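You operate a simulated robot arm through the tools that you are given. There is no shell and no other tool.

You are at the controls of a simulated robot arm. One attempt, no reset.

Task
Set the controls near the free end of the wall shelf. At the end: the upper fan knob is turned to 2; the upper fan switch is switched on; the lower fan knob is turned to 4; the lower fan switch is switched on; whatever was shut is shut again. Leave all else as you found it, and nothing knocked over.

The check looks at the end state, three seconds after you hand in, the way a careful person would. Anything else that was tipped, shoved, dropped, spilled or broken makes it a failure.

Robot
A 7-joint arm with a two-finger parallel gripper, fixed in place. Base frame: the origin is at the foot of the arm, x ahead of it, y to its left, z up. Readings come in mm, rad, newtons and seconds.
Its first joint turns from -2.304 to 2.304 rad. Payload 3.91 kg.
The tool frame sits at the grasp point between the pads (the TCP): z along the fingers, y along the line on which they close. The tips reach 30 mm beyond it. Largest opening 110 mm; finger width 20, thickness 10; the body of the gripper, 48 by 112 mm, starts 55 mm behind the TCP.
Orientation is that of the tool frame in the base frame, as a unit quaternion [x, y, z, w]. With the fingers straight down and closing along the base's y, the tool's x points along the base's -x, its y along +y and its z along -z.

Tools
- The arm moves only by the tool send_rows. Its argument "steps" is one flat list of numbers, 7 for each row, row after row: the shift along the base's x, y, z in units of 30 mm (1.0 is 30 mm), then the turn, a rotation vector about the base's x, y, z in units of 8 degrees (1.0 is 8 degrees), then the finger opening in mm, from 0 to 110. In form: [tx, ty, tz, rx, ry, rz, claw, tx, ty, tz, rx, ry, rz, claw, ...]. A call has 1 to 20 rows; each row shifts and turns the commanded pose from where the row before left it. A call with a number of a shift or a turn outside -1 to 1 is refused whole. A row lasts 0.2 s, in which the tool goes at most 50 mm and 0.15 rad; a call with a longer step from one row to the next is refused whole, and so is a gripper value outside its range. A pose out of reach is approached as far as the arm can. The call stops where the force on the tool passes 40 N (or 10 N more than at its start, if that is more) or the arm is blocked; 0.2 s more then pass. The fingers move at their own pace (about 108 mm/s each) and stop on an object; they squeeze with about 35 N. The grip force told is the motor's: it shows also when the fingers shut on nothing. Time passes only in rows, and 0.2 s behind the last, so rows that do not move let the fingers close. The reply holds the time, the measured pose of the TCP, the force on the tool along the base axes, the opening and the grip force, in the units named above and with some noise, with the torque about the TCP (base axes, N m) and any sound that the robot's microphone picked up, and new pictures: "pictures" is both (left out), scene, wrist or none.
- Cameras (640 x 400 px; columns grow to the right, rows downward): "scene" is fixed at [48.6, 651.9, 1791.7]; the picture's right is [-0.71, -0.71, 0.00], its down [-0.22, 0.22, -0.95] and it looks along [0.67, -0.67, -0.30] (base axes); focal length 318 px, centre (320, 200). "wrist" rides on the gripper at [72, 17, -103] in the tool frame; the picture's right is [-0.23, 0.97, 0.00], its down [-0.76, -0.18, -0.62] and it looks along [-0.61, -0.14, 0.78] (tool axes); focal length 222 px, centre (320, 200). There is no depth. A picture from a camera that has moved, and an enlarged one, comes with that camera's place and axes in the base frame and with its lens.
- inspect(camera, box): a new picture of the part [left, top, right, bottom] of that camera's present view, enlarged. The clock stands still meanwhile.
- close_job(): hands the job in; it is judged then, once.

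Nothing tells you positions but the pictures and the camera data. Unless the task says otherwise, let go and move clear before handing in.

The tools are called as a command line: name --argument value ..., lists and objects as JSON in quotes. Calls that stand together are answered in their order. send_rows: Moves the arm, as the interface text tells. Its arguments: {"type":"object","properties":{"steps":{"type":"array","items":{"type":"number"}},"pictures":{"type":"string","enum":["both","scene","wrist","none"]}},"required":["steps"]} The other tools are called the same way: inspect (camera, box) takes an enlarged picture of a part of a camera's view; close_job () hands the job in.

At the start:

```text
time_s: 0.0
ee_pos: [647.1, -52.1, 1587.8]
ee_rot: [0.0, 1.0, 0.0, 0.0]
force: [0.0, -0.3, -0.1]
wrist_torque: [-0.01, -0.02, -0.03]
opening: 109.7
grip_force: 0.0
```

scene: 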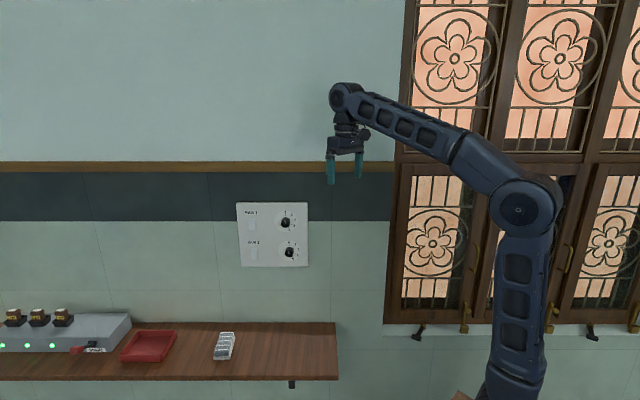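
wrist: 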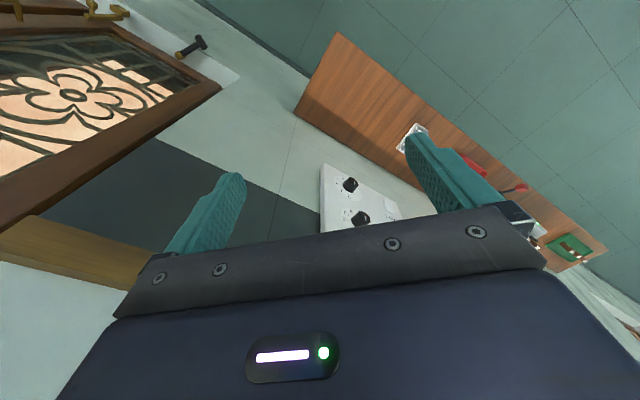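

I see a wall panel with two switches and two knobs above a wooden shelf. I'll take close-ups of it before moving.

inspect --camera "scene" --box '[225, 190, 321, 280]'

inspect --camera "wrist" --box '[300, 140, 440, 240]'

inspect --camera "scene" --box '[0, 290, 340, 400]'

```text
4.44 times, centred on (273, 235) of scene
camera zoom: at [48.6, 651.9, 1791.7], right [-0.71, -0.71, 0.0], down [-0.22, 0.22, -0.95], along [0.67, -0.67, -0.3], focal length 1411 px, centre (529, 44)
```

zoom: 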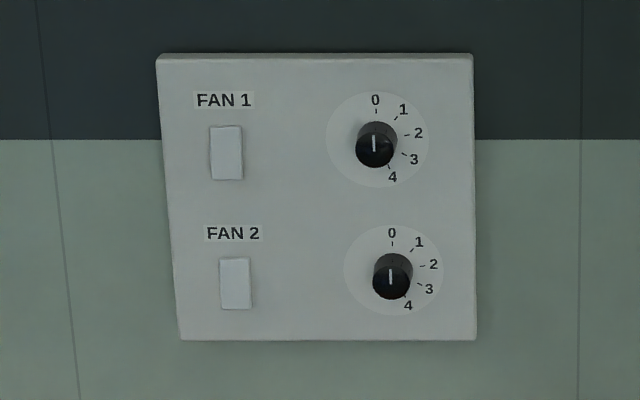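

```text
4.00 times, centred on (370, 190) of wrist
camera zoom: at [573.8, -36.0, 1690.8], right [0.23, 0.97, 0.0], down [0.76, -0.18, 0.62], along [0.61, -0.14, -0.78], focal length 888 px, centre (120, 240)
```

zoom: 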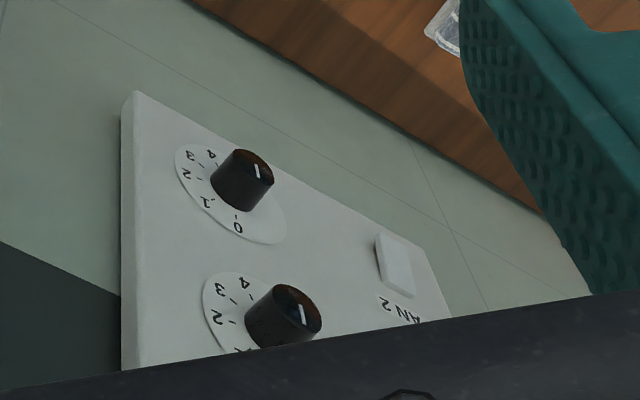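

```text
1.88 times, centred on (170, 345) of scene
camera zoom: at [48.6, 651.9, 1791.7], right [-0.71, -0.71, 0.0], down [-0.22, 0.22, -0.95], along [0.67, -0.67, -0.3], focal length 598 px, centre (602, -73)
```

zoom: 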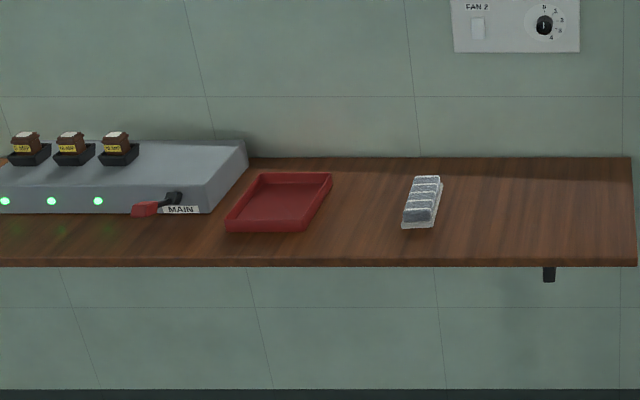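

The wall normal looks to be about 45° between +x and −y. The knobs stand about 25 mm off a panel near (x−y)/√2 ≈ 669 mm, the upper at z ≈ 1363 and the lower at z ≈ 1247. I'll swing the tool to face the wall while staying well back from it.

send_rows --steps '[0.216, 0.358, -0.2, 0, 0, -0.9375, 70, 0.216, 0.358, -0.2, 0, 0, -0.9375, 70, 0.216, 0.358, -0.2, 0, 0, -0.9375, 70, 0.216, 0.358, -0.2, 0, 0, -0.9375, 70, 0.216, 0.358, -0.2, 0, 0, -0.9375, 70, 0.216, 0.358, -0.2, 0, 0, -0.9375, 70]'

```text
time_s: 1.4
ee_pos: [685.4, 12.8, 1550.5]
ee_rot: [0.384, 0.924, 0.0, 0.0]
force: [0.0, -0.1, 0.0]
wrist_torque: [-0.03, -0.02, 0.01]
opening: 69.9
grip_force: 0.0
camera wrist: at [646.0, 74.6, 1654.6], right [0.85, 0.53, 0.0], down [0.41, -0.66, 0.62], along [0.33, -0.53, -0.78], focal length 222 px, centre (320, 200)
```

scene: 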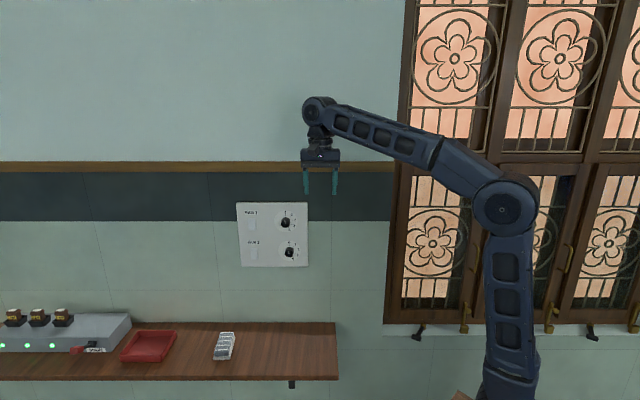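
wrist: 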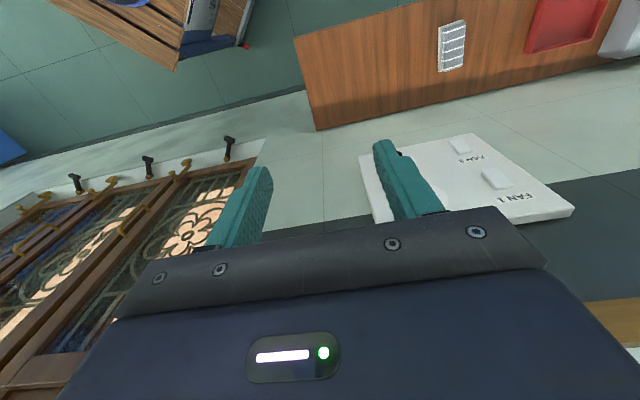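

The yaw went as planned. Next I pitch the tool up so it faces the wall, keeping back about 200 mm.

send_rows --steps '[0.2175, 0.357, -0.3625, -0.663, -0.663, 0, 70, 0.2175, 0.357, -0.3625, -0.663, -0.663, 0, 70, 0.2175, 0.357, -0.3625, -0.663, -0.663, 0, 70, 0.2175, 0.357, -0.3625, -0.663, -0.663, 0, 70, 0.2175, 0.357, -0.3625, -0.663, -0.663, 0, 70, 0.2175, 0.357, -0.3625, -0.663, -0.663, 0, 70, 0.2175, 0.357, -0.3625, -0.663, -0.663, 0, 70, 0.2175, 0.357, -0.3625, -0.663, -0.663, 0, 70, 0.2175, 0.357, -0.3625, -0.663, -0.663, 0, 70, 0.2175, 0.357, -0.3625, -0.663, -0.663, 0, 70, 0.2175, 0.357, -0.3625, -0.663, -0.663, 0, 70, 0.2175, 0.357, -0.3625, -0.663, -0.663, 0, 70]'

```text
time_s: 4.0
ee_pos: [762.1, 141.3, 1422.2]
ee_rot: [0.271, 0.652, -0.271, 0.654]
force: [0.9, -0.4, -0.3]
wrist_torque: [0.02, 0.01, 0.03]
opening: 70.2
grip_force: 0.1
camera wrist: at [700.9, 224.1, 1349.2], right [0.69, 0.69, 0.23], down [-0.57, 0.31, 0.76], along [0.45, -0.65, 0.61], focal length 222 px, centre (320, 200)
```

scene: 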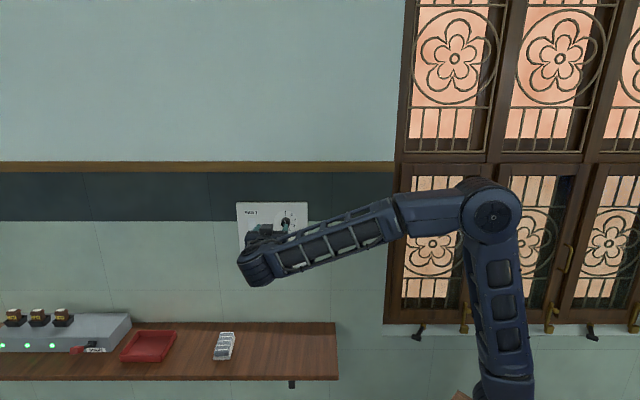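
wrist: 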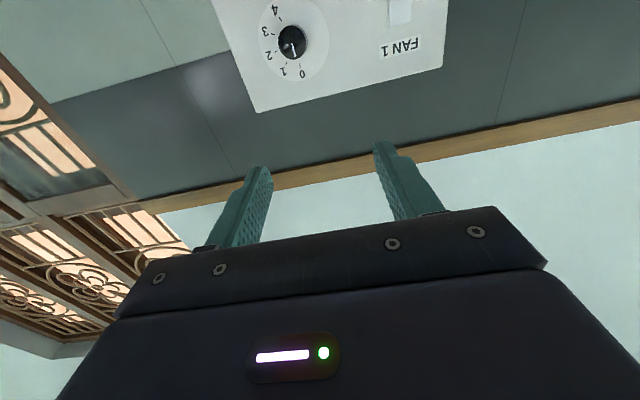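

The tool now faces the wall squarely. I'll zoom in to place the upper knob and read its pointer.

inspect --camera "wrist" --box '[210, 0, 450, 115]'

inspect --camera "wrist" --box '[250, 0, 330, 85]'

inspect --camera "scene" --box '[230, 195, 315, 248]'

```text
2.67 times, centred on (330, 58) of wrist
camera zoom: at [700.9, 224.1, 1349.2], right [0.69, 0.69, 0.23], down [-0.57, 0.31, 0.76], along [0.45, -0.65, 0.61], focal length 592 px, centre (293, 580)
```

zoom: 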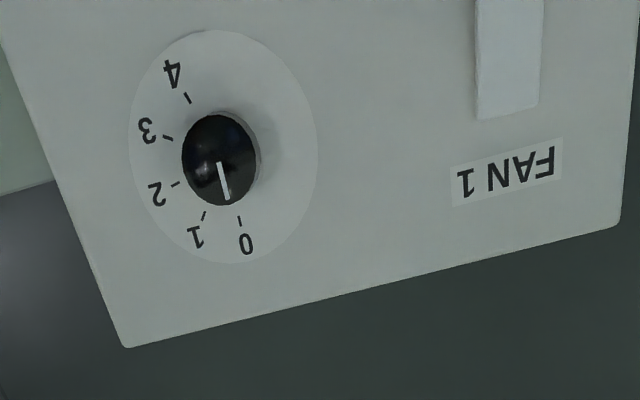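

```text
4.71 times, centred on (290, 42) of wrist
camera zoom: at [700.9, 224.1, 1349.2], right [0.69, 0.69, 0.23], down [-0.57, 0.31, 0.76], along [0.45, -0.65, 0.61], focal length 1045 px, centre (461, 941)
```

zoom: 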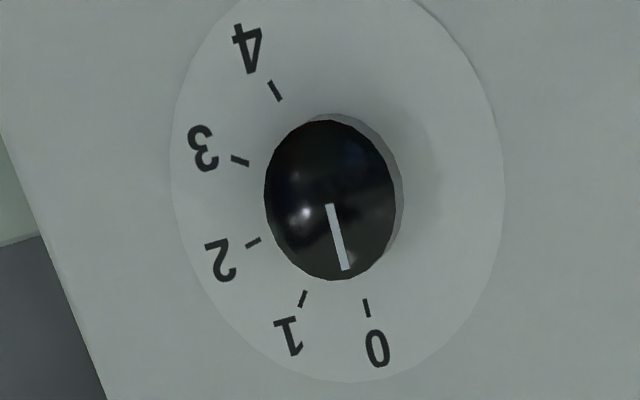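

```text
7.53 times, centred on (272, 222) of scene
camera zoom: at [48.6, 651.9, 1791.7], right [-0.71, -0.71, 0.0], down [-0.22, 0.22, -0.95], along [0.67, -0.67, -0.3], focal length 2391 px, centre (678, 38)
```

zoom: 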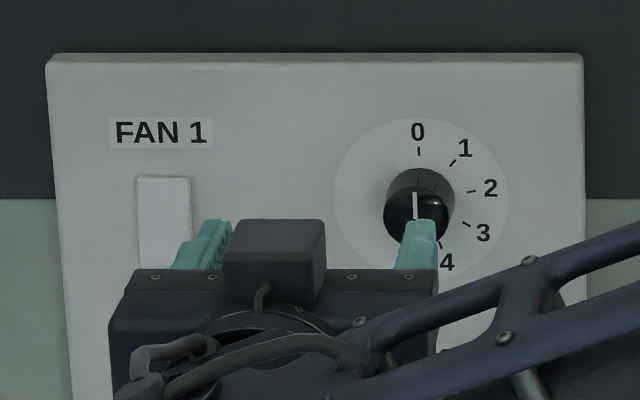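

The upper knob centre is near L = −620 (along the wall) and z ≈ 1361, with its tip at D ≈ 645. I'll line up on its axis and stop short so I can check alignment.

send_rows --steps '[0.482, -0.659, -0.408, 0, 0, 0, 70, 0.482, -0.659, -0.408, 0, 0, 0, 70, 0.482, -0.659, -0.408, 0, 0, 0, 70, 0.482, -0.659, -0.408, 0, 0, 0, 70, 0.482, -0.659, -0.408, 0, 0, 0, 70, 0, 0, 0, 0, 0, 0, 70]'

```text
time_s: 5.4
ee_pos: [836.6, 43.5, 1360.9]
ee_rot: [0.27, 0.654, -0.27, 0.653]
force: [-0.5, 0.2, 0.7]
wrist_torque: [-0.02, 0.0, 0.04]
opening: 70.2
grip_force: 0.0
camera wrist: at [775.1, 127.5, 1288.6], right [0.69, 0.69, 0.23], down [-0.57, 0.31, 0.76], along [0.45, -0.65, 0.61], focal length 222 px, centre (320, 200)
```

scene: 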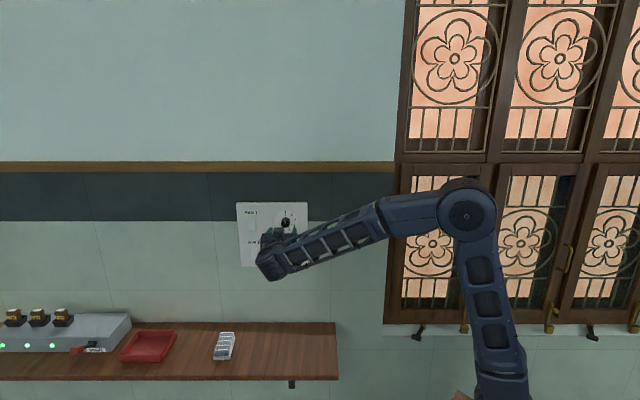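
wrist: 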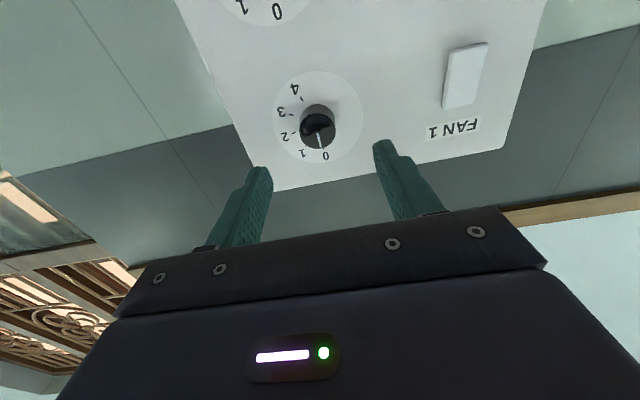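

inspect --camera "wrist" --box '[260, 65, 380, 170]'

inspect --camera "wrist" --box '[420, 20, 540, 150]'

inspect --camera "scene" --box '[230, 195, 315, 280]'

```text
3.81 times, centred on (320, 118) of wrist
camera zoom: at [775.1, 127.5, 1288.6], right [0.69, 0.69, 0.23], down [-0.57, 0.31, 0.76], along [0.45, -0.65, 0.61], focal length 846 px, centre (320, 514)
```

zoom: 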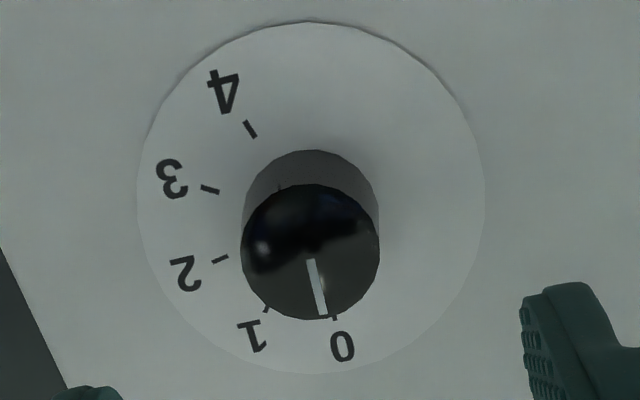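

```text
3.08 times, centred on (480, 85) of wrist
camera zoom: at [775.1, 127.5, 1288.6], right [0.69, 0.69, 0.23], down [-0.57, 0.31, 0.76], along [0.45, -0.65, 0.61], focal length 684 px, centre (-172, 554)
```

zoom: 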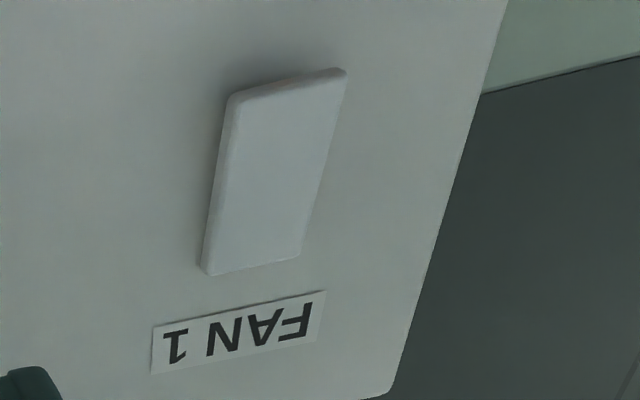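

```text
4.71 times, centred on (272, 238) of scene
camera zoom: at [48.6, 651.9, 1791.7], right [-0.71, -0.71, 0.0], down [-0.22, 0.22, -0.95], along [0.67, -0.67, -0.3], focal length 1494 px, centre (544, 24)
```

zoom: 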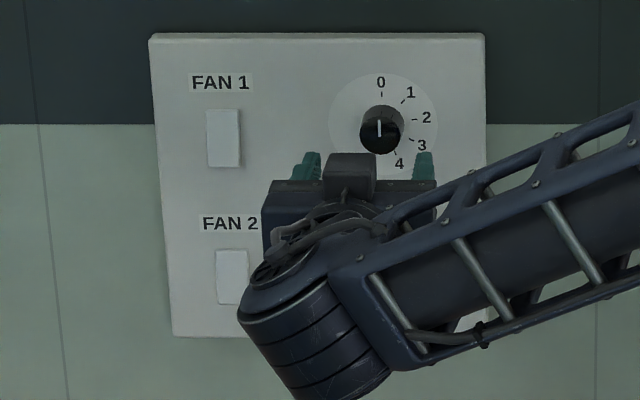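

The knob is confirmed at L ≈ −620, z ≈ 1360. The switches are rockers, and the upper one has its bottom half proud. I'll move in around the upper knob and check before gripping.

send_rows --steps '[0.406, -0.433, -0.004, 0, 0, 0, 70, 0.406, -0.433, -0.004, 0, 0, 0, 70, 0.406, -0.433, -0.004, 0, 0, 0, 70, 0.406, -0.433, -0.004, 0, 0, 0, 70, 0, 0, 0, 0, 0, 0, 70]'

inspect --camera "wrist" --box '[200, 80, 460, 240]'

```text
time_s: 6.6
ee_pos: [882.9, -9.8, 1360.0]
ee_rot: [0.271, 0.654, -0.271, 0.652]
force: [0.2, -0.6, -0.3]
wrist_torque: [0.02, -0.02, 0.03]
opening: 70.0
grip_force: 0.0
camera wrist: at [822.6, 74.1, 1286.9], right [0.69, 0.69, 0.23], down [-0.57, 0.31, 0.76], along [0.45, -0.65, 0.61], focal length 222 px, centre (320, 200)
```

scene: 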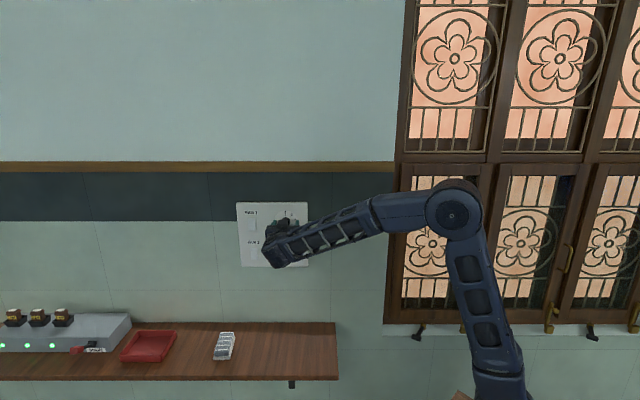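
wrist: 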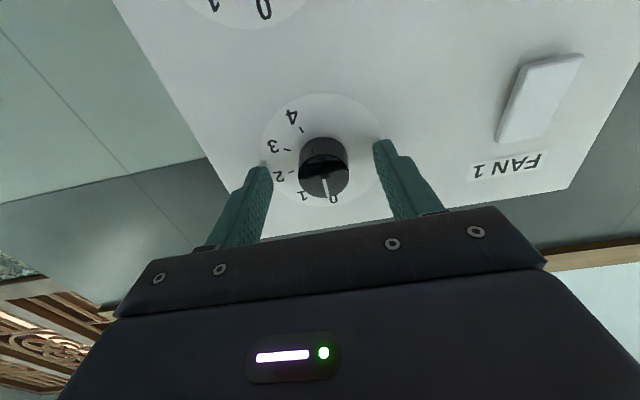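

```text
2.46 times, centred on (330, 160) of wrist
camera zoom: at [822.6, 74.1, 1286.9], right [0.69, 0.69, 0.23], down [-0.57, 0.31, 0.76], along [0.45, -0.65, 0.61], focal length 547 px, centre (295, 298)
```

zoom: 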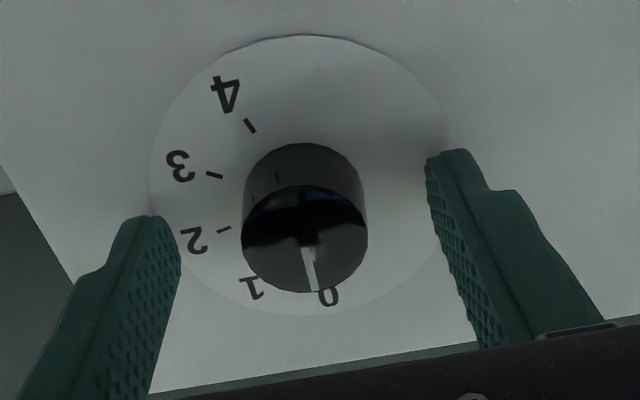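

The fingers straddle the knob with no contact. I'll correct a 2–3 mm lateral offset and close.

send_rows --steps '[0.064, 0.064, 0, 0, 0, 0, 60, 0, 0, 0, 0, 0, 0, 44, 0, 0, 0, 0, 0, 0, 36, 0, 0, 0, 0, 0, 0, 20, 0, 0, 0, 0, 0, 0, 20]' --pictures "wrist"

```text
time_s: 7.8
ee_pos: [886.1, -8.6, 1360.4]
ee_rot: [0.27, 0.654, -0.27, 0.653]
force: [-7.9, -2.4, -1.8]
wrist_torque: [0.0, 0.01, 0.19]
opening: 33.4
grip_force: 45.1
camera wrist: at [824.3, 75.5, 1286.8], right [0.69, 0.69, 0.23], down [-0.57, 0.31, 0.76], along [0.45, -0.65, 0.61], focal length 222 px, centre (320, 200)
```

wrist: 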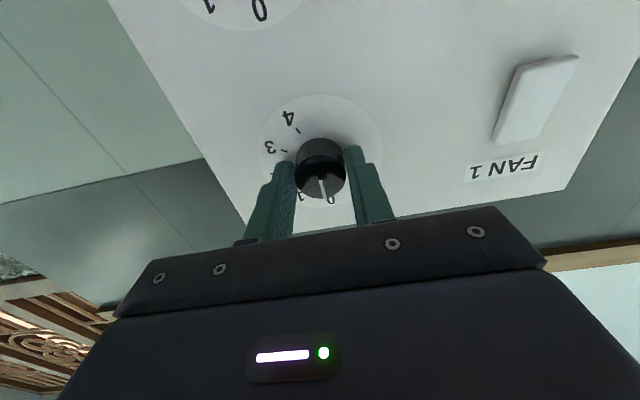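

The knob is gripped at 33 mm. I'll turn it clockwise halfway and check progress.

send_rows --steps '[-0.03, -0.03, 0, 0.707, -0.707, 0, 20, 0, 0, 0, 0.707, -0.707, 0, 20, 0, 0, 0, 0.707, -0.707, 0, 20, 0, 0, 0, 0.707, -0.707, 0, 20, 0, 0, 0, 0.707, -0.707, 0, 20, 0, 0, 0, 0, 0, 0, 20]'

inspect --camera "scene" --box '[230, 195, 315, 280]'

inspect --camera "wrist" --box '[240, 80, 440, 230]'

```text
time_s: 9.2
ee_pos: [886.1, -9.3, 1358.6]
ee_rot: [0.477, 0.522, -0.03, 0.706]
force: [12.7, 8.3, 9.5]
wrist_torque: [-0.08, -0.08, -0.03]
opening: 33.6
grip_force: 45.1
camera wrist: at [854.6, 105.8, 1314.8], right [0.42, 0.42, 0.8], down [-0.88, 0.0, 0.47], along [0.2, -0.91, 0.37], focal length 222 px, centre (320, 200)
```

scene: 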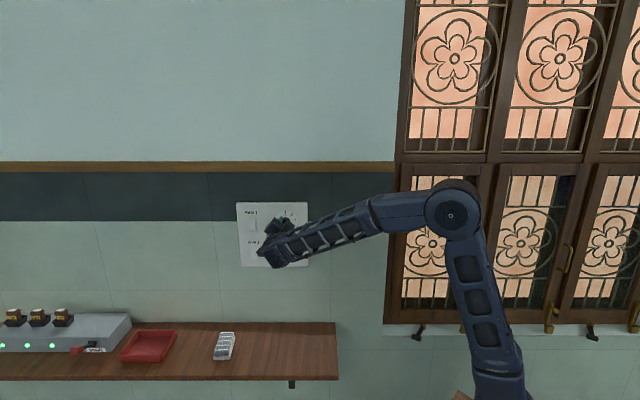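
wrist: 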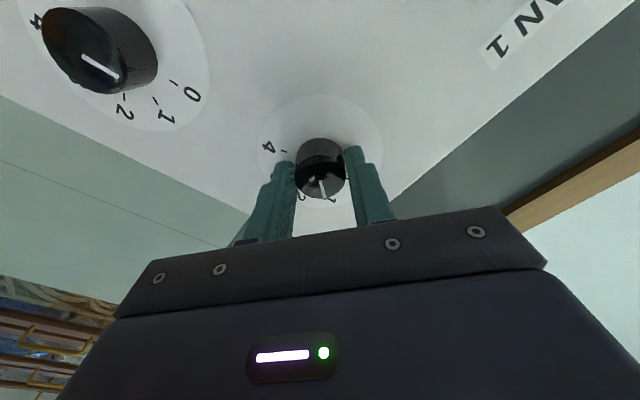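

```text
4.71 times, centred on (272, 238) of scene
camera zoom: at [48.6, 651.9, 1791.7], right [-0.71, -0.71, 0.0], down [-0.22, 0.22, -0.95], along [0.67, -0.67, -0.3], focal length 1494 px, centre (544, 24)
```

zoom: 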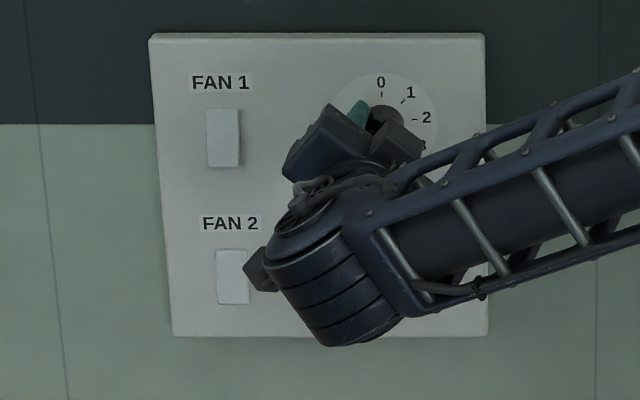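

```text
2.67 times, centred on (340, 155) of wrist
camera zoom: at [854.6, 105.8, 1314.8], right [0.42, 0.42, 0.8], down [-0.88, 0.0, 0.47], along [0.2, -0.91, 0.37], focal length 592 px, centre (267, 320)
```

zoom: 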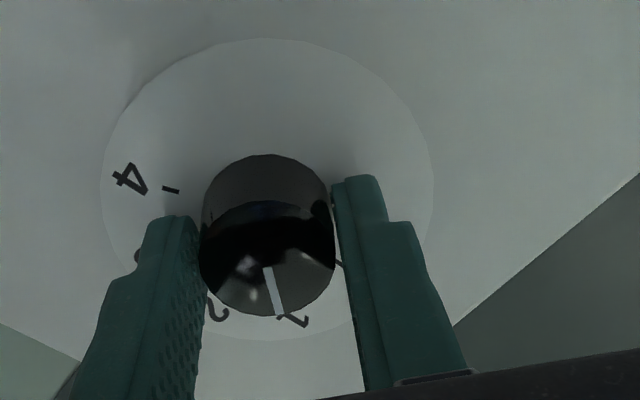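

The knob followed to about position 1. I'll ease the sideways load with a small shift and turn the other 40°.

send_rows --steps '[0.024, 0.024, 0.045, 0.707, -0.707, 0, 20, 0, 0, 0, 0.707, -0.707, 0, 20, 0, 0, 0, 0.707, -0.707, 0, 20, 0, 0, 0, 0.707, -0.707, 0, 20, 0, 0, 0, 0.707, -0.707, 0, 20, 0, 0, 0, 0, 0, 0, 20]'

inspect --camera "wrist" --box '[240, 80, 440, 230]'

inspect --camera "wrist" --box '[0, 0, 240, 180]'

```text
time_s: 9.8
ee_pos: [885.5, -4.5, 1357.3]
ee_rot: [0.526, 0.47, 0.04, 0.708]
force: [2.0, -17.9, -3.5]
wrist_torque: [0.8, 0.78, 0.53]
opening: 33.7
grip_force: 44.8
out of reach, approached as far as the arm can: row 2
stopped in row 2: the force on the tool passed its limit at 112 N (the readings are from after the stop); the commanded pose is now the measured one
camera wrist: at [860.4, 115.9, 1324.4], right [0.3, 0.31, 0.9], down [-0.94, -0.06, 0.33], along [0.15, -0.95, 0.27], focal length 222 px, centre (320, 200)
```

scene: 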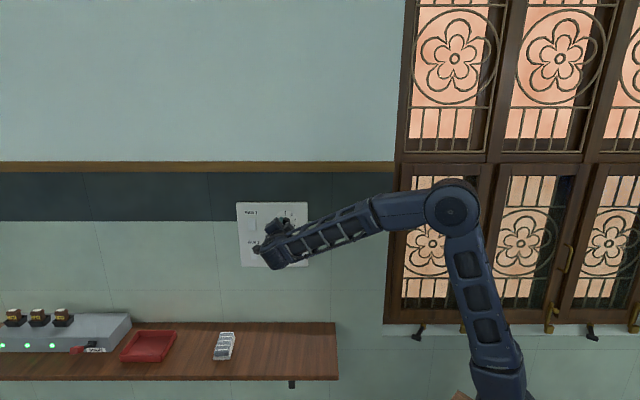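
wrist: 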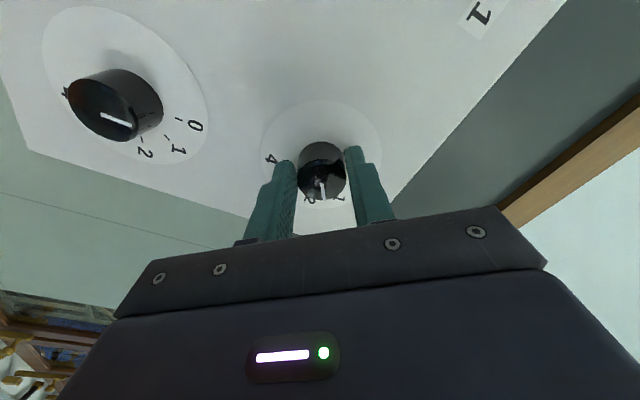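

```text
2.67 times, centred on (340, 155) of wrist
camera zoom: at [860.4, 115.9, 1324.4], right [0.3, 0.31, 0.9], down [-0.94, -0.06, 0.33], along [0.15, -0.95, 0.27], focal length 592 px, centre (267, 320)
```

zoom: 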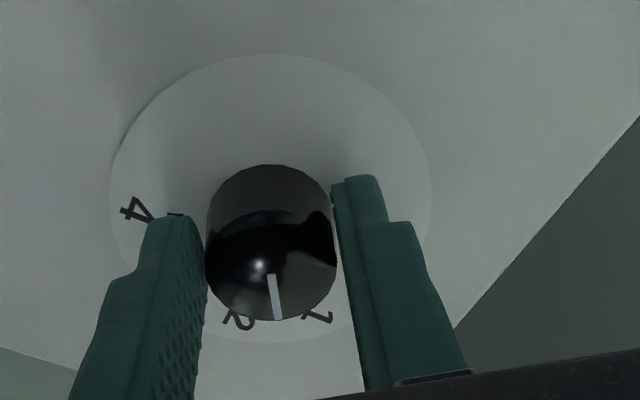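

```text
2.22 times, centred on (120, 90) of wrist
camera zoom: at [860.4, 115.9, 1324.4], right [0.3, 0.31, 0.9], down [-0.94, -0.06, 0.33], along [0.15, -0.95, 0.27], focal length 494 px, centre (764, 444)
```

zoom: 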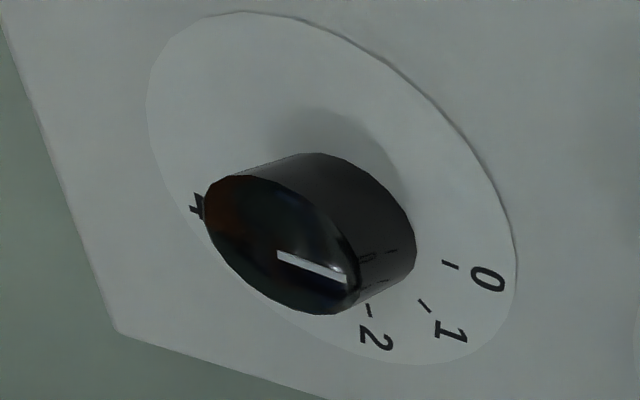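

The wrist reached a joint limit about 50° into the turn, with the knob between 1 and 2. I'll let go, back off, wind the wrist back and regrasp.

send_rows --steps '[0, 0, 0, 0, 0, 0, 70, 0, 0, 0, 0, 0, 0, 70, -0.5, 0.5, 0, 0, 0, 0, 70, -0.5, 0.5, 0, 0, 0, 0, 70, -0.5, 0.5, 0, 0, 0, 0, 70]' --pictures "wrist"

inspect --camera "wrist" --box '[240, 60, 440, 210]'

inspect --camera "scene" --box '[230, 195, 315, 280]'

```text
time_s: 11.0
ee_pos: [840.2, 41.5, 1359.6]
ee_rot: [0.526, 0.471, 0.041, 0.707]
force: [0.8, 0.0, 0.9]
wrist_torque: [0.0, 0.01, -0.02]
opening: 70.2
grip_force: 0.0
camera wrist: at [814.7, 162.2, 1326.3], right [0.3, 0.31, 0.9], down [-0.94, -0.06, 0.33], along [0.16, -0.95, 0.27], focal length 222 px, centre (320, 200)
```

wrist: 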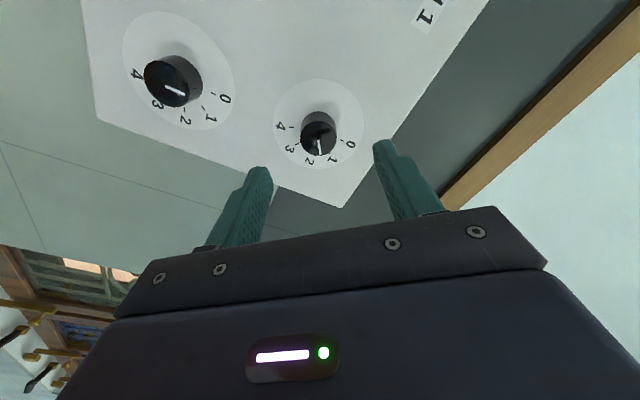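

```text
2.67 times, centred on (340, 135) of wrist
camera zoom: at [814.7, 162.2, 1326.3], right [0.3, 0.31, 0.9], down [-0.94, -0.06, 0.33], along [0.16, -0.95, 0.27], focal length 592 px, centre (267, 373)
```

zoom: 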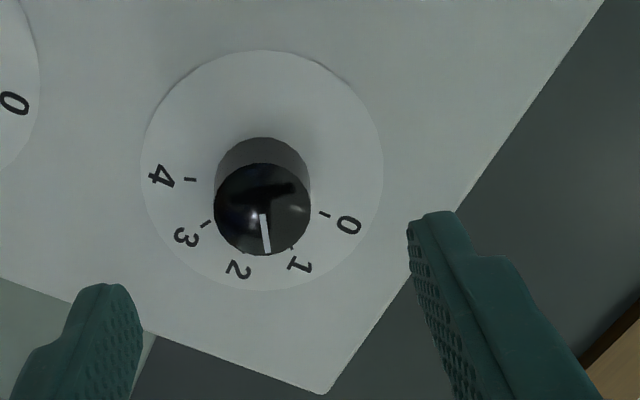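

```text
4.71 times, centred on (272, 238) of scene
camera zoom: at [48.6, 651.9, 1791.7], right [-0.71, -0.71, 0.0], down [-0.22, 0.22, -0.95], along [0.67, -0.67, -0.3], focal length 1494 px, centre (544, 24)
```

zoom: 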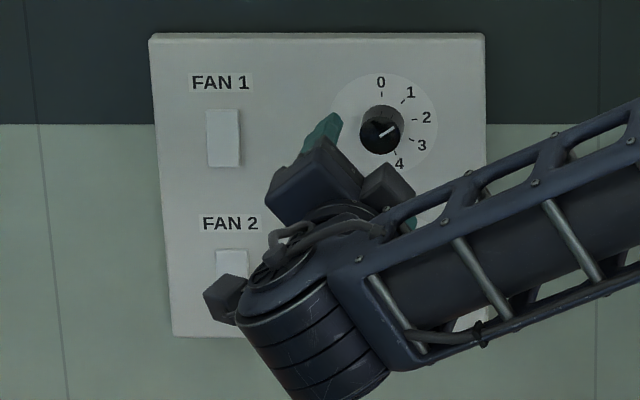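

The knob holds where it's left, at about 58°. I'll wind the wrist back by 112° while clear of the panel.

send_rows --steps '[0, 0, 0, -0.707, 0.707, 0, 70, 0, 0, 0, -0.707, 0.707, 0, 70, 0, 0, 0, -0.707, 0.707, 0, 70, 0, 0, 0, -0.707, 0.707, 0, 70, 0, 0, 0, -0.707, 0.707, 0, 70, 0, 0, 0, -0.707, 0.707, 0, 70, 0, 0, 0, -0.707, 0.707, 0, 70, 0, 0, 0, -0.707, 0.707, 0, 70, 0, 0, 0, -0.707, 0.707, 0, 70, 0, 0, 0, -0.707, 0.707, 0, 70, 0, 0, 0, -0.707, 0.707, 0, 70, 0, 0, 0, -0.707, 0.707, 0, 70, 0, 0, 0, -0.707, 0.707, 0, 70, 0, 0, 0, -0.707, 0.707, 0, 70]'

inspect --camera "scene" --box '[230, 195, 315, 280]'

inspect --camera "wrist" --box '[240, 60, 440, 210]'

```text
time_s: 14.0
ee_pos: [841.4, 45.1, 1357.6]
ee_rot: [-0.099, 0.701, -0.562, 0.427]
force: [-0.3, -0.6, 0.8]
wrist_torque: [0.0, -0.02, -0.01]
opening: 70.2
grip_force: 0.1
camera wrist: at [728.7, 77.2, 1307.8], right [0.47, 0.48, -0.74], down [-0.03, 0.85, 0.53], along [0.88, -0.23, 0.42], focal length 222 px, centre (320, 200)
```

scene: 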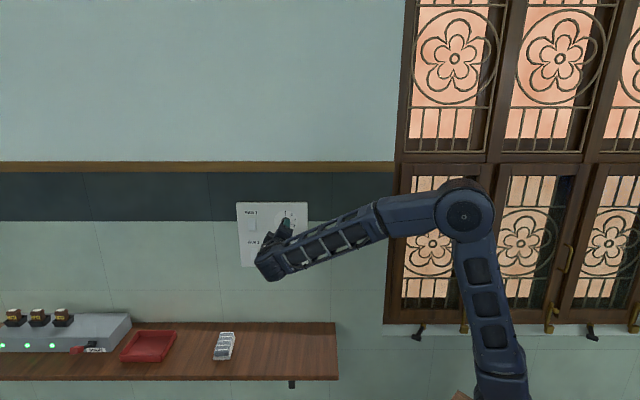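
wrist: 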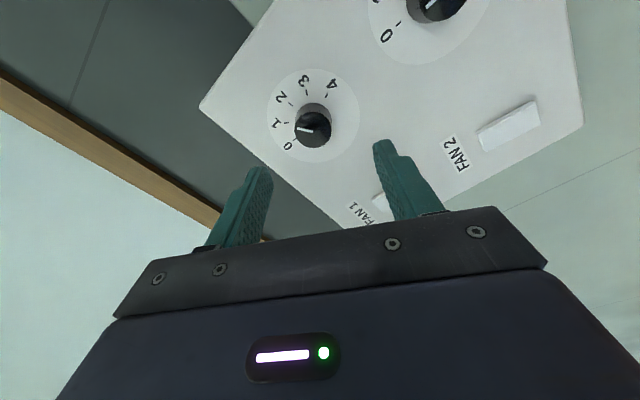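

```text
4.71 times, centred on (272, 238) of scene
camera zoom: at [48.6, 651.9, 1791.7], right [-0.71, -0.71, 0.0], down [-0.22, 0.22, -0.95], along [0.67, -0.67, -0.3], focal length 1494 px, centre (544, 24)
```

zoom: 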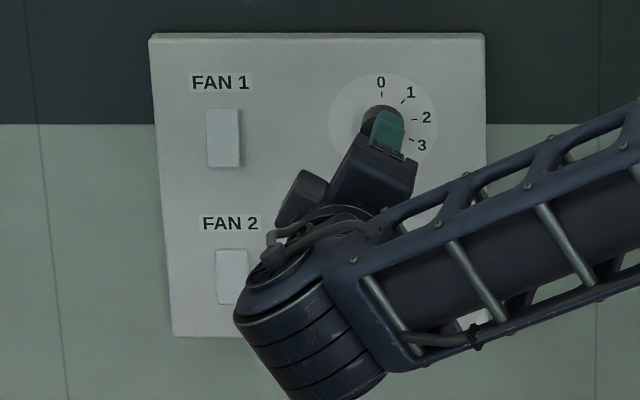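

```text
2.67 times, centred on (340, 135) of wrist
camera zoom: at [728.7, 77.2, 1307.8], right [0.47, 0.48, -0.74], down [-0.03, 0.85, 0.53], along [0.88, -0.23, 0.42], focal length 592 px, centre (267, 373)
```

zoom: 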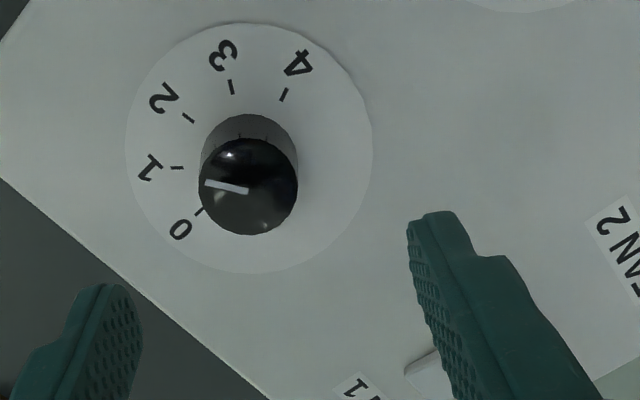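

The pointer sits roughly 60° round, and I need about 20° more to reach 2. I'll move back in on the knob's axis.

send_rows --steps '[0.367, -0.447, 0.02, 0, 0, 0, 70, 0.367, -0.447, 0.02, 0, 0, 0, 70, 0.367, -0.447, 0.02, 0, 0, 0, 70, 0.367, -0.447, 0.02, 0, 0, 0, 70, 0, 0, 0, 0, 0, 0, 70]' --pictures "wrist"

inspect --camera "wrist" --box '[200, 80, 460, 240]'

```text
time_s: 15.2
ee_pos: [885.1, -9.9, 1360.1]
ee_rot: [-0.097, 0.702, -0.561, 0.428]
force: [0.4, -0.7, -0.2]
wrist_torque: [0.0, -0.01, 0.02]
opening: 70.0
grip_force: 0.1
camera wrist: at [772.5, 23.4, 1309.7], right [0.47, 0.48, -0.74], down [-0.03, 0.85, 0.53], along [0.88, -0.23, 0.42], focal length 222 px, centre (320, 200)
```

wrist: 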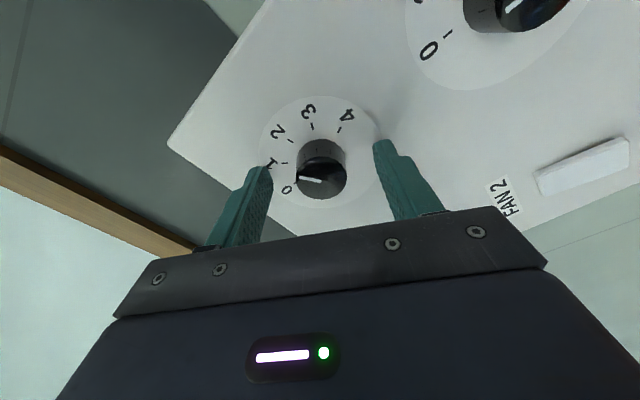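

```text
2.46 times, centred on (330, 160) of wrist
camera zoom: at [772.5, 23.4, 1309.7], right [0.47, 0.48, -0.74], down [-0.03, 0.85, 0.53], along [0.88, -0.23, 0.42], focal length 547 px, centre (295, 298)
```

zoom: 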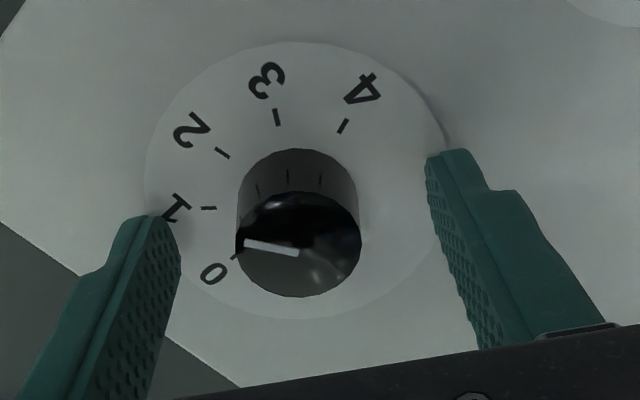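

Alignment is good. I'll close on the knob and turn about 24° clockwise, then compare the pointer with the tick at 2.

send_rows --steps '[0, 0, 0, 0, 0, 0, 50, 0, 0, 0, 0, 0, 0, 36, 0, 0, 0, 0, 0, 0, 20, 0, 0, 0, 0, 0, 0, 20, 0, 0, 0, 0.707, -0.707, 0, 20, 0, 0, 0, 0.707, -0.707, 0, 20, 0, 0, 0, 0.707, -0.707, 0, 20, 0, 0, 0, 0, 0, 0, 20]' --pictures "wrist"

inspect --camera "wrist" --box '[240, 80, 400, 220]'

inspect --camera "scene" --box '[270, 200, 312, 240]'

```text
time_s: 17.0
ee_pos: [885.8, -9.2, 1359.2]
ee_rot: [0.05, 0.707, -0.459, 0.536]
force: [-4.9, 0.5, -15.3]
wrist_torque: [-0.17, -0.16, -0.42]
opening: 33.7
grip_force: 45.4
camera wrist: at [790.4, 41.8, 1290.8], right [0.64, 0.65, -0.4], down [-0.22, 0.66, 0.72], along [0.73, -0.38, 0.57], focal length 222 px, centre (320, 200)
```

wrist: 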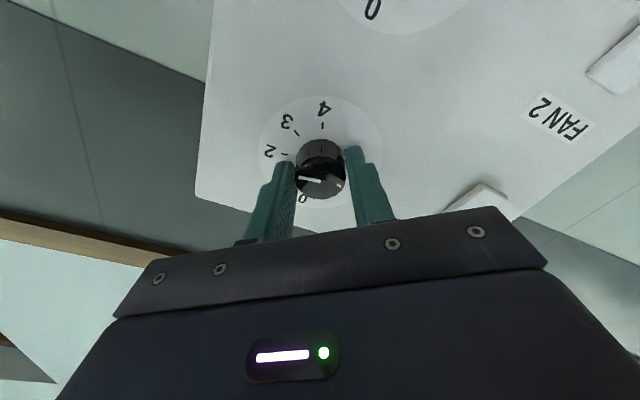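

```text
2.86 times, centred on (320, 150) of wrist
camera zoom: at [790.4, 41.8, 1290.8], right [0.64, 0.65, -0.4], down [-0.22, 0.66, 0.72], along [0.73, -0.38, 0.57], focal length 635 px, centre (320, 343)
```

zoom: 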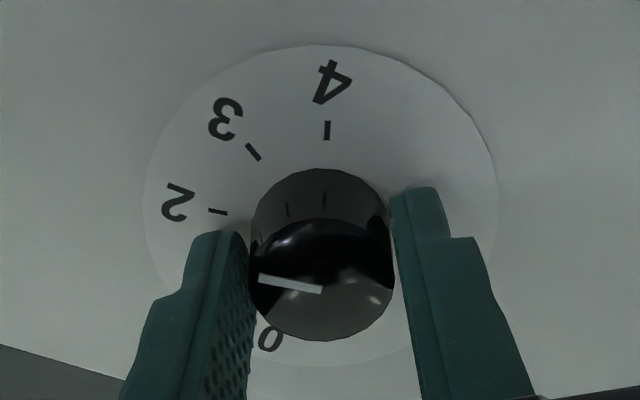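

```text
10.00 times, centred on (291, 220) of scene
camera zoom: at [48.6, 651.9, 1791.7], right [-0.71, -0.71, 0.0], down [-0.22, 0.22, -0.95], along [0.67, -0.67, -0.3], focal length 3175 px, centre (610, 0)
```

zoom: 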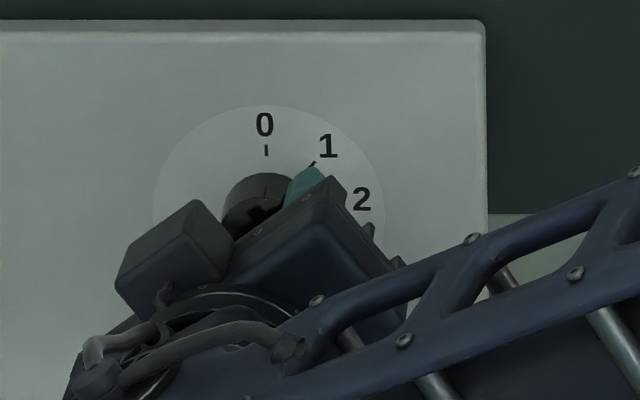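

The pointer looks parallel to tick 2. I'll release, back off and check from a clearer angle.

send_rows --steps '[0, 0, 0, 0, 0, 0, 70, 0, 0, 0, 0, 0, 0, 70, -0.6, 0.6, 0, 0, 0, 0, 70, -0.6, 0.6, 0, 0, 0, 0, 70, -0.6, 0.6, 0, 0, 0, 0, 70, -0.6, 0.6, -0.5, 0, 0, 0, 70, -0.6, 0.6, -1, 0, 0, 0, 70, -0.6, 0.6, -1, 0, 0, 0, 70, 0, 0, -1, 0, 0, 0, 70]'

inspect --camera "scene" --box '[270, 205, 306, 237]'

inspect --camera "scene" --box '[230, 195, 315, 280]'

```text
time_s: 19.0
ee_pos: [776.7, 99.8, 1255.7]
ee_rot: [0.05, 0.706, -0.46, 0.536]
force: [-0.7, -1.2, -0.2]
wrist_torque: [0.01, 0.03, 0.04]
opening: 69.9
grip_force: 0.1
camera wrist: at [681.5, 151.1, 1187.1], right [0.64, 0.65, -0.4], down [-0.22, 0.66, 0.72], along [0.73, -0.37, 0.57], focal length 222 px, centre (320, 200)
```

scene: 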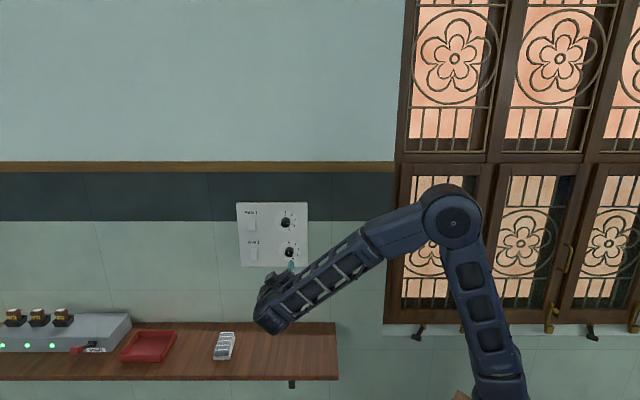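
wrist: 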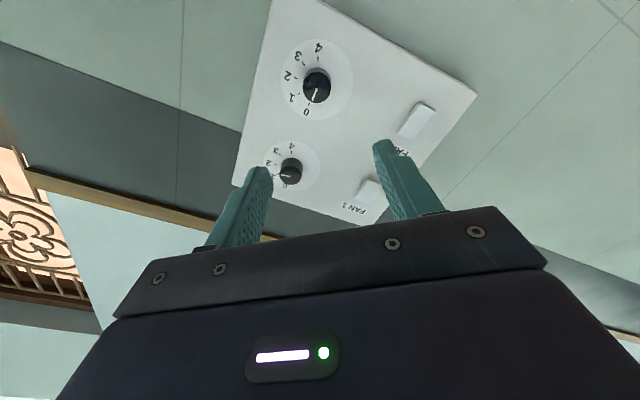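

```text
12.50 times, centred on (288, 221) of scene
camera zoom: at [48.6, 651.9, 1791.7], right [-0.71, -0.71, 0.0], down [-0.22, 0.22, -0.95], along [0.67, -0.67, -0.3], focal length 3969 px, centre (720, -62)
```

zoom: 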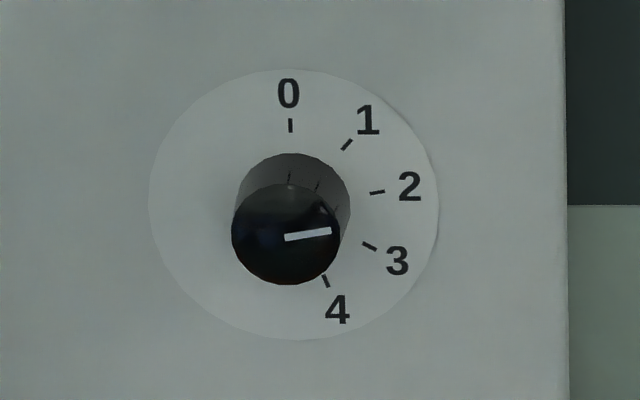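

```text
4.71 times, centred on (272, 238) of scene
camera zoom: at [48.6, 651.9, 1791.7], right [-0.71, -0.71, 0.0], down [-0.22, 0.22, -0.95], along [0.67, -0.67, -0.3], focal length 1494 px, centre (544, 24)
```

zoom: 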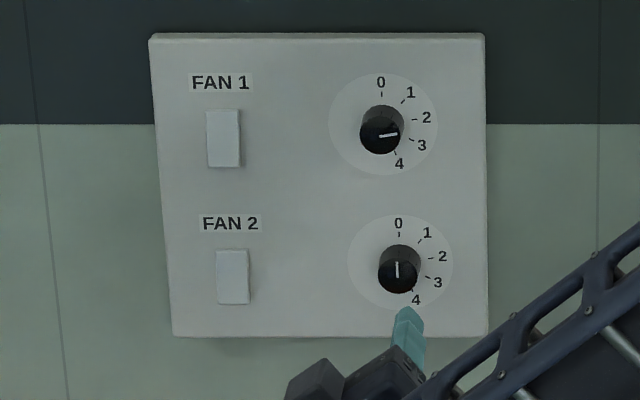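

The upper knob reads 2. Next I'll locate the lower knob precisely and look at both switches.

inspect --camera "wrist" --box '[260, 20, 380, 130]'

inspect --camera "wrist" --box '[350, 80, 450, 220]'

inspect --camera "scene" --box '[236, 208, 276, 268]'

```text
3.64 times, centred on (320, 75) of wrist
camera zoom: at [681.5, 151.1, 1187.1], right [0.64, 0.65, -0.4], down [-0.22, 0.66, 0.72], along [0.73, -0.37, 0.57], focal length 808 px, centre (320, 654)
```

zoom: 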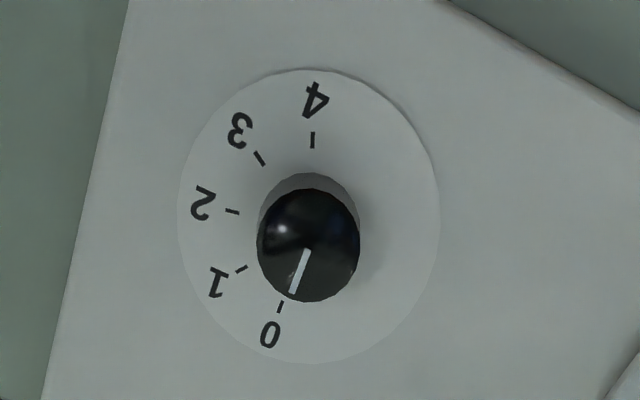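

```text
2.86 times, centred on (400, 150) of wrist
camera zoom: at [681.5, 151.1, 1187.1], right [0.64, 0.65, -0.4], down [-0.22, 0.66, 0.72], along [0.73, -0.37, 0.57], focal length 635 px, centre (91, 343)
```

zoom: 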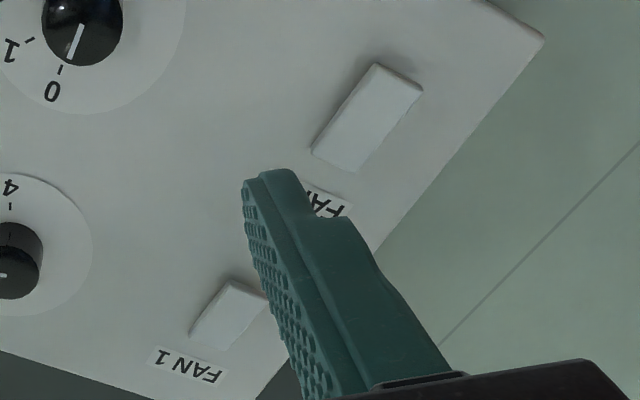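

```text
6.67 times, centred on (256, 238) of scene
camera zoom: at [48.6, 651.9, 1791.7], right [-0.71, -0.71, 0.0], down [-0.22, 0.22, -0.95], along [0.67, -0.67, -0.3], focal length 2117 px, centre (747, -53)
```

zoom: 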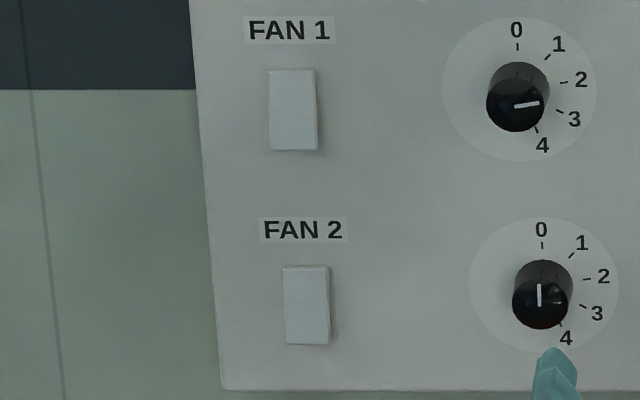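

Both rockers match: bottom half out, so both are off. I'll go to the lower knob and pre-wind the wrist to about −125°, so one grasp can cover the 160° turn.

send_rows --steps '[0.153, -0.195, -0.046, -0.707, 0.707, 0, 70, 0.153, -0.195, -0.046, -0.707, 0.707, 0, 70, 0.153, -0.195, -0.046, -0.707, 0.707, 0, 70, 0.153, -0.195, -0.046, -0.707, 0.707, 0, 70, 0.153, -0.195, -0.046, -0.707, 0.707, 0, 70, 0.153, -0.195, -0.046, -0.707, 0.707, 0, 70, 0.153, -0.195, -0.046, -0.707, 0.707, 0, 70, 0.153, -0.195, -0.046, -0.707, 0.707, 0, 70, 0.153, -0.195, -0.046, -0.707, 0.707, 0, 70, 0.153, -0.195, -0.046, -0.707, 0.707, 0, 70, 0.153, -0.195, -0.046, -0.707, 0.707, 0, 70, 0, 0, 0, 0, 0, 0, 70]'

inspect --camera "wrist" --box '[240, 60, 440, 210]'

```text
time_s: 21.6
ee_pos: [828.1, 33.4, 1239.6]
ee_rot: [0.453, -0.545, 0.702, -0.062]
force: [0.6, -0.1, -0.4]
wrist_torque: [-0.01, 0.0, 0.0]
opening: 70.2
grip_force: 0.1
camera wrist: at [706.3, 56.6, 1267.0], right [-0.26, -0.26, -0.93], down [0.07, 0.96, -0.28], along [0.96, -0.14, -0.23], focal length 222 px, centre (320, 200)
```

scene: 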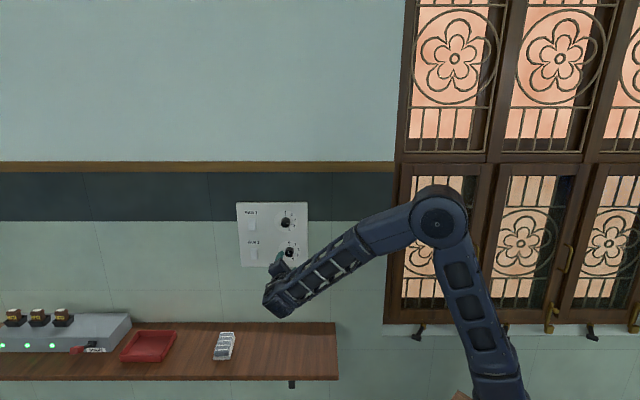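
wrist: 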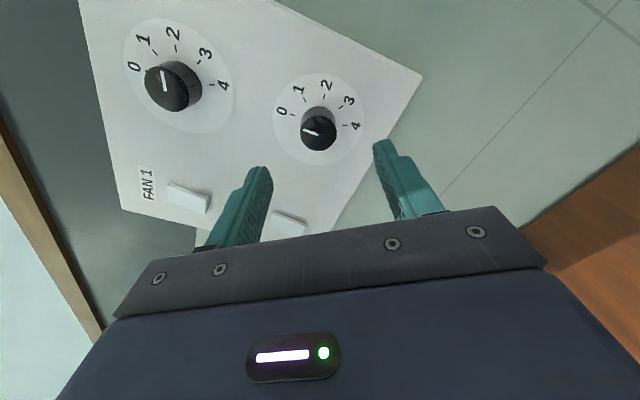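

```text
2.67 times, centred on (340, 135) of wrist
camera zoom: at [706.3, 56.6, 1267.0], right [-0.26, -0.26, -0.93], down [0.07, 0.96, -0.28], along [0.96, -0.14, -0.23], focal length 592 px, centre (267, 373)
```

zoom: 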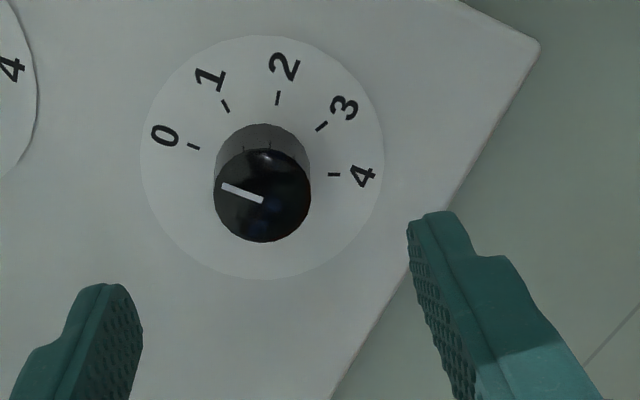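

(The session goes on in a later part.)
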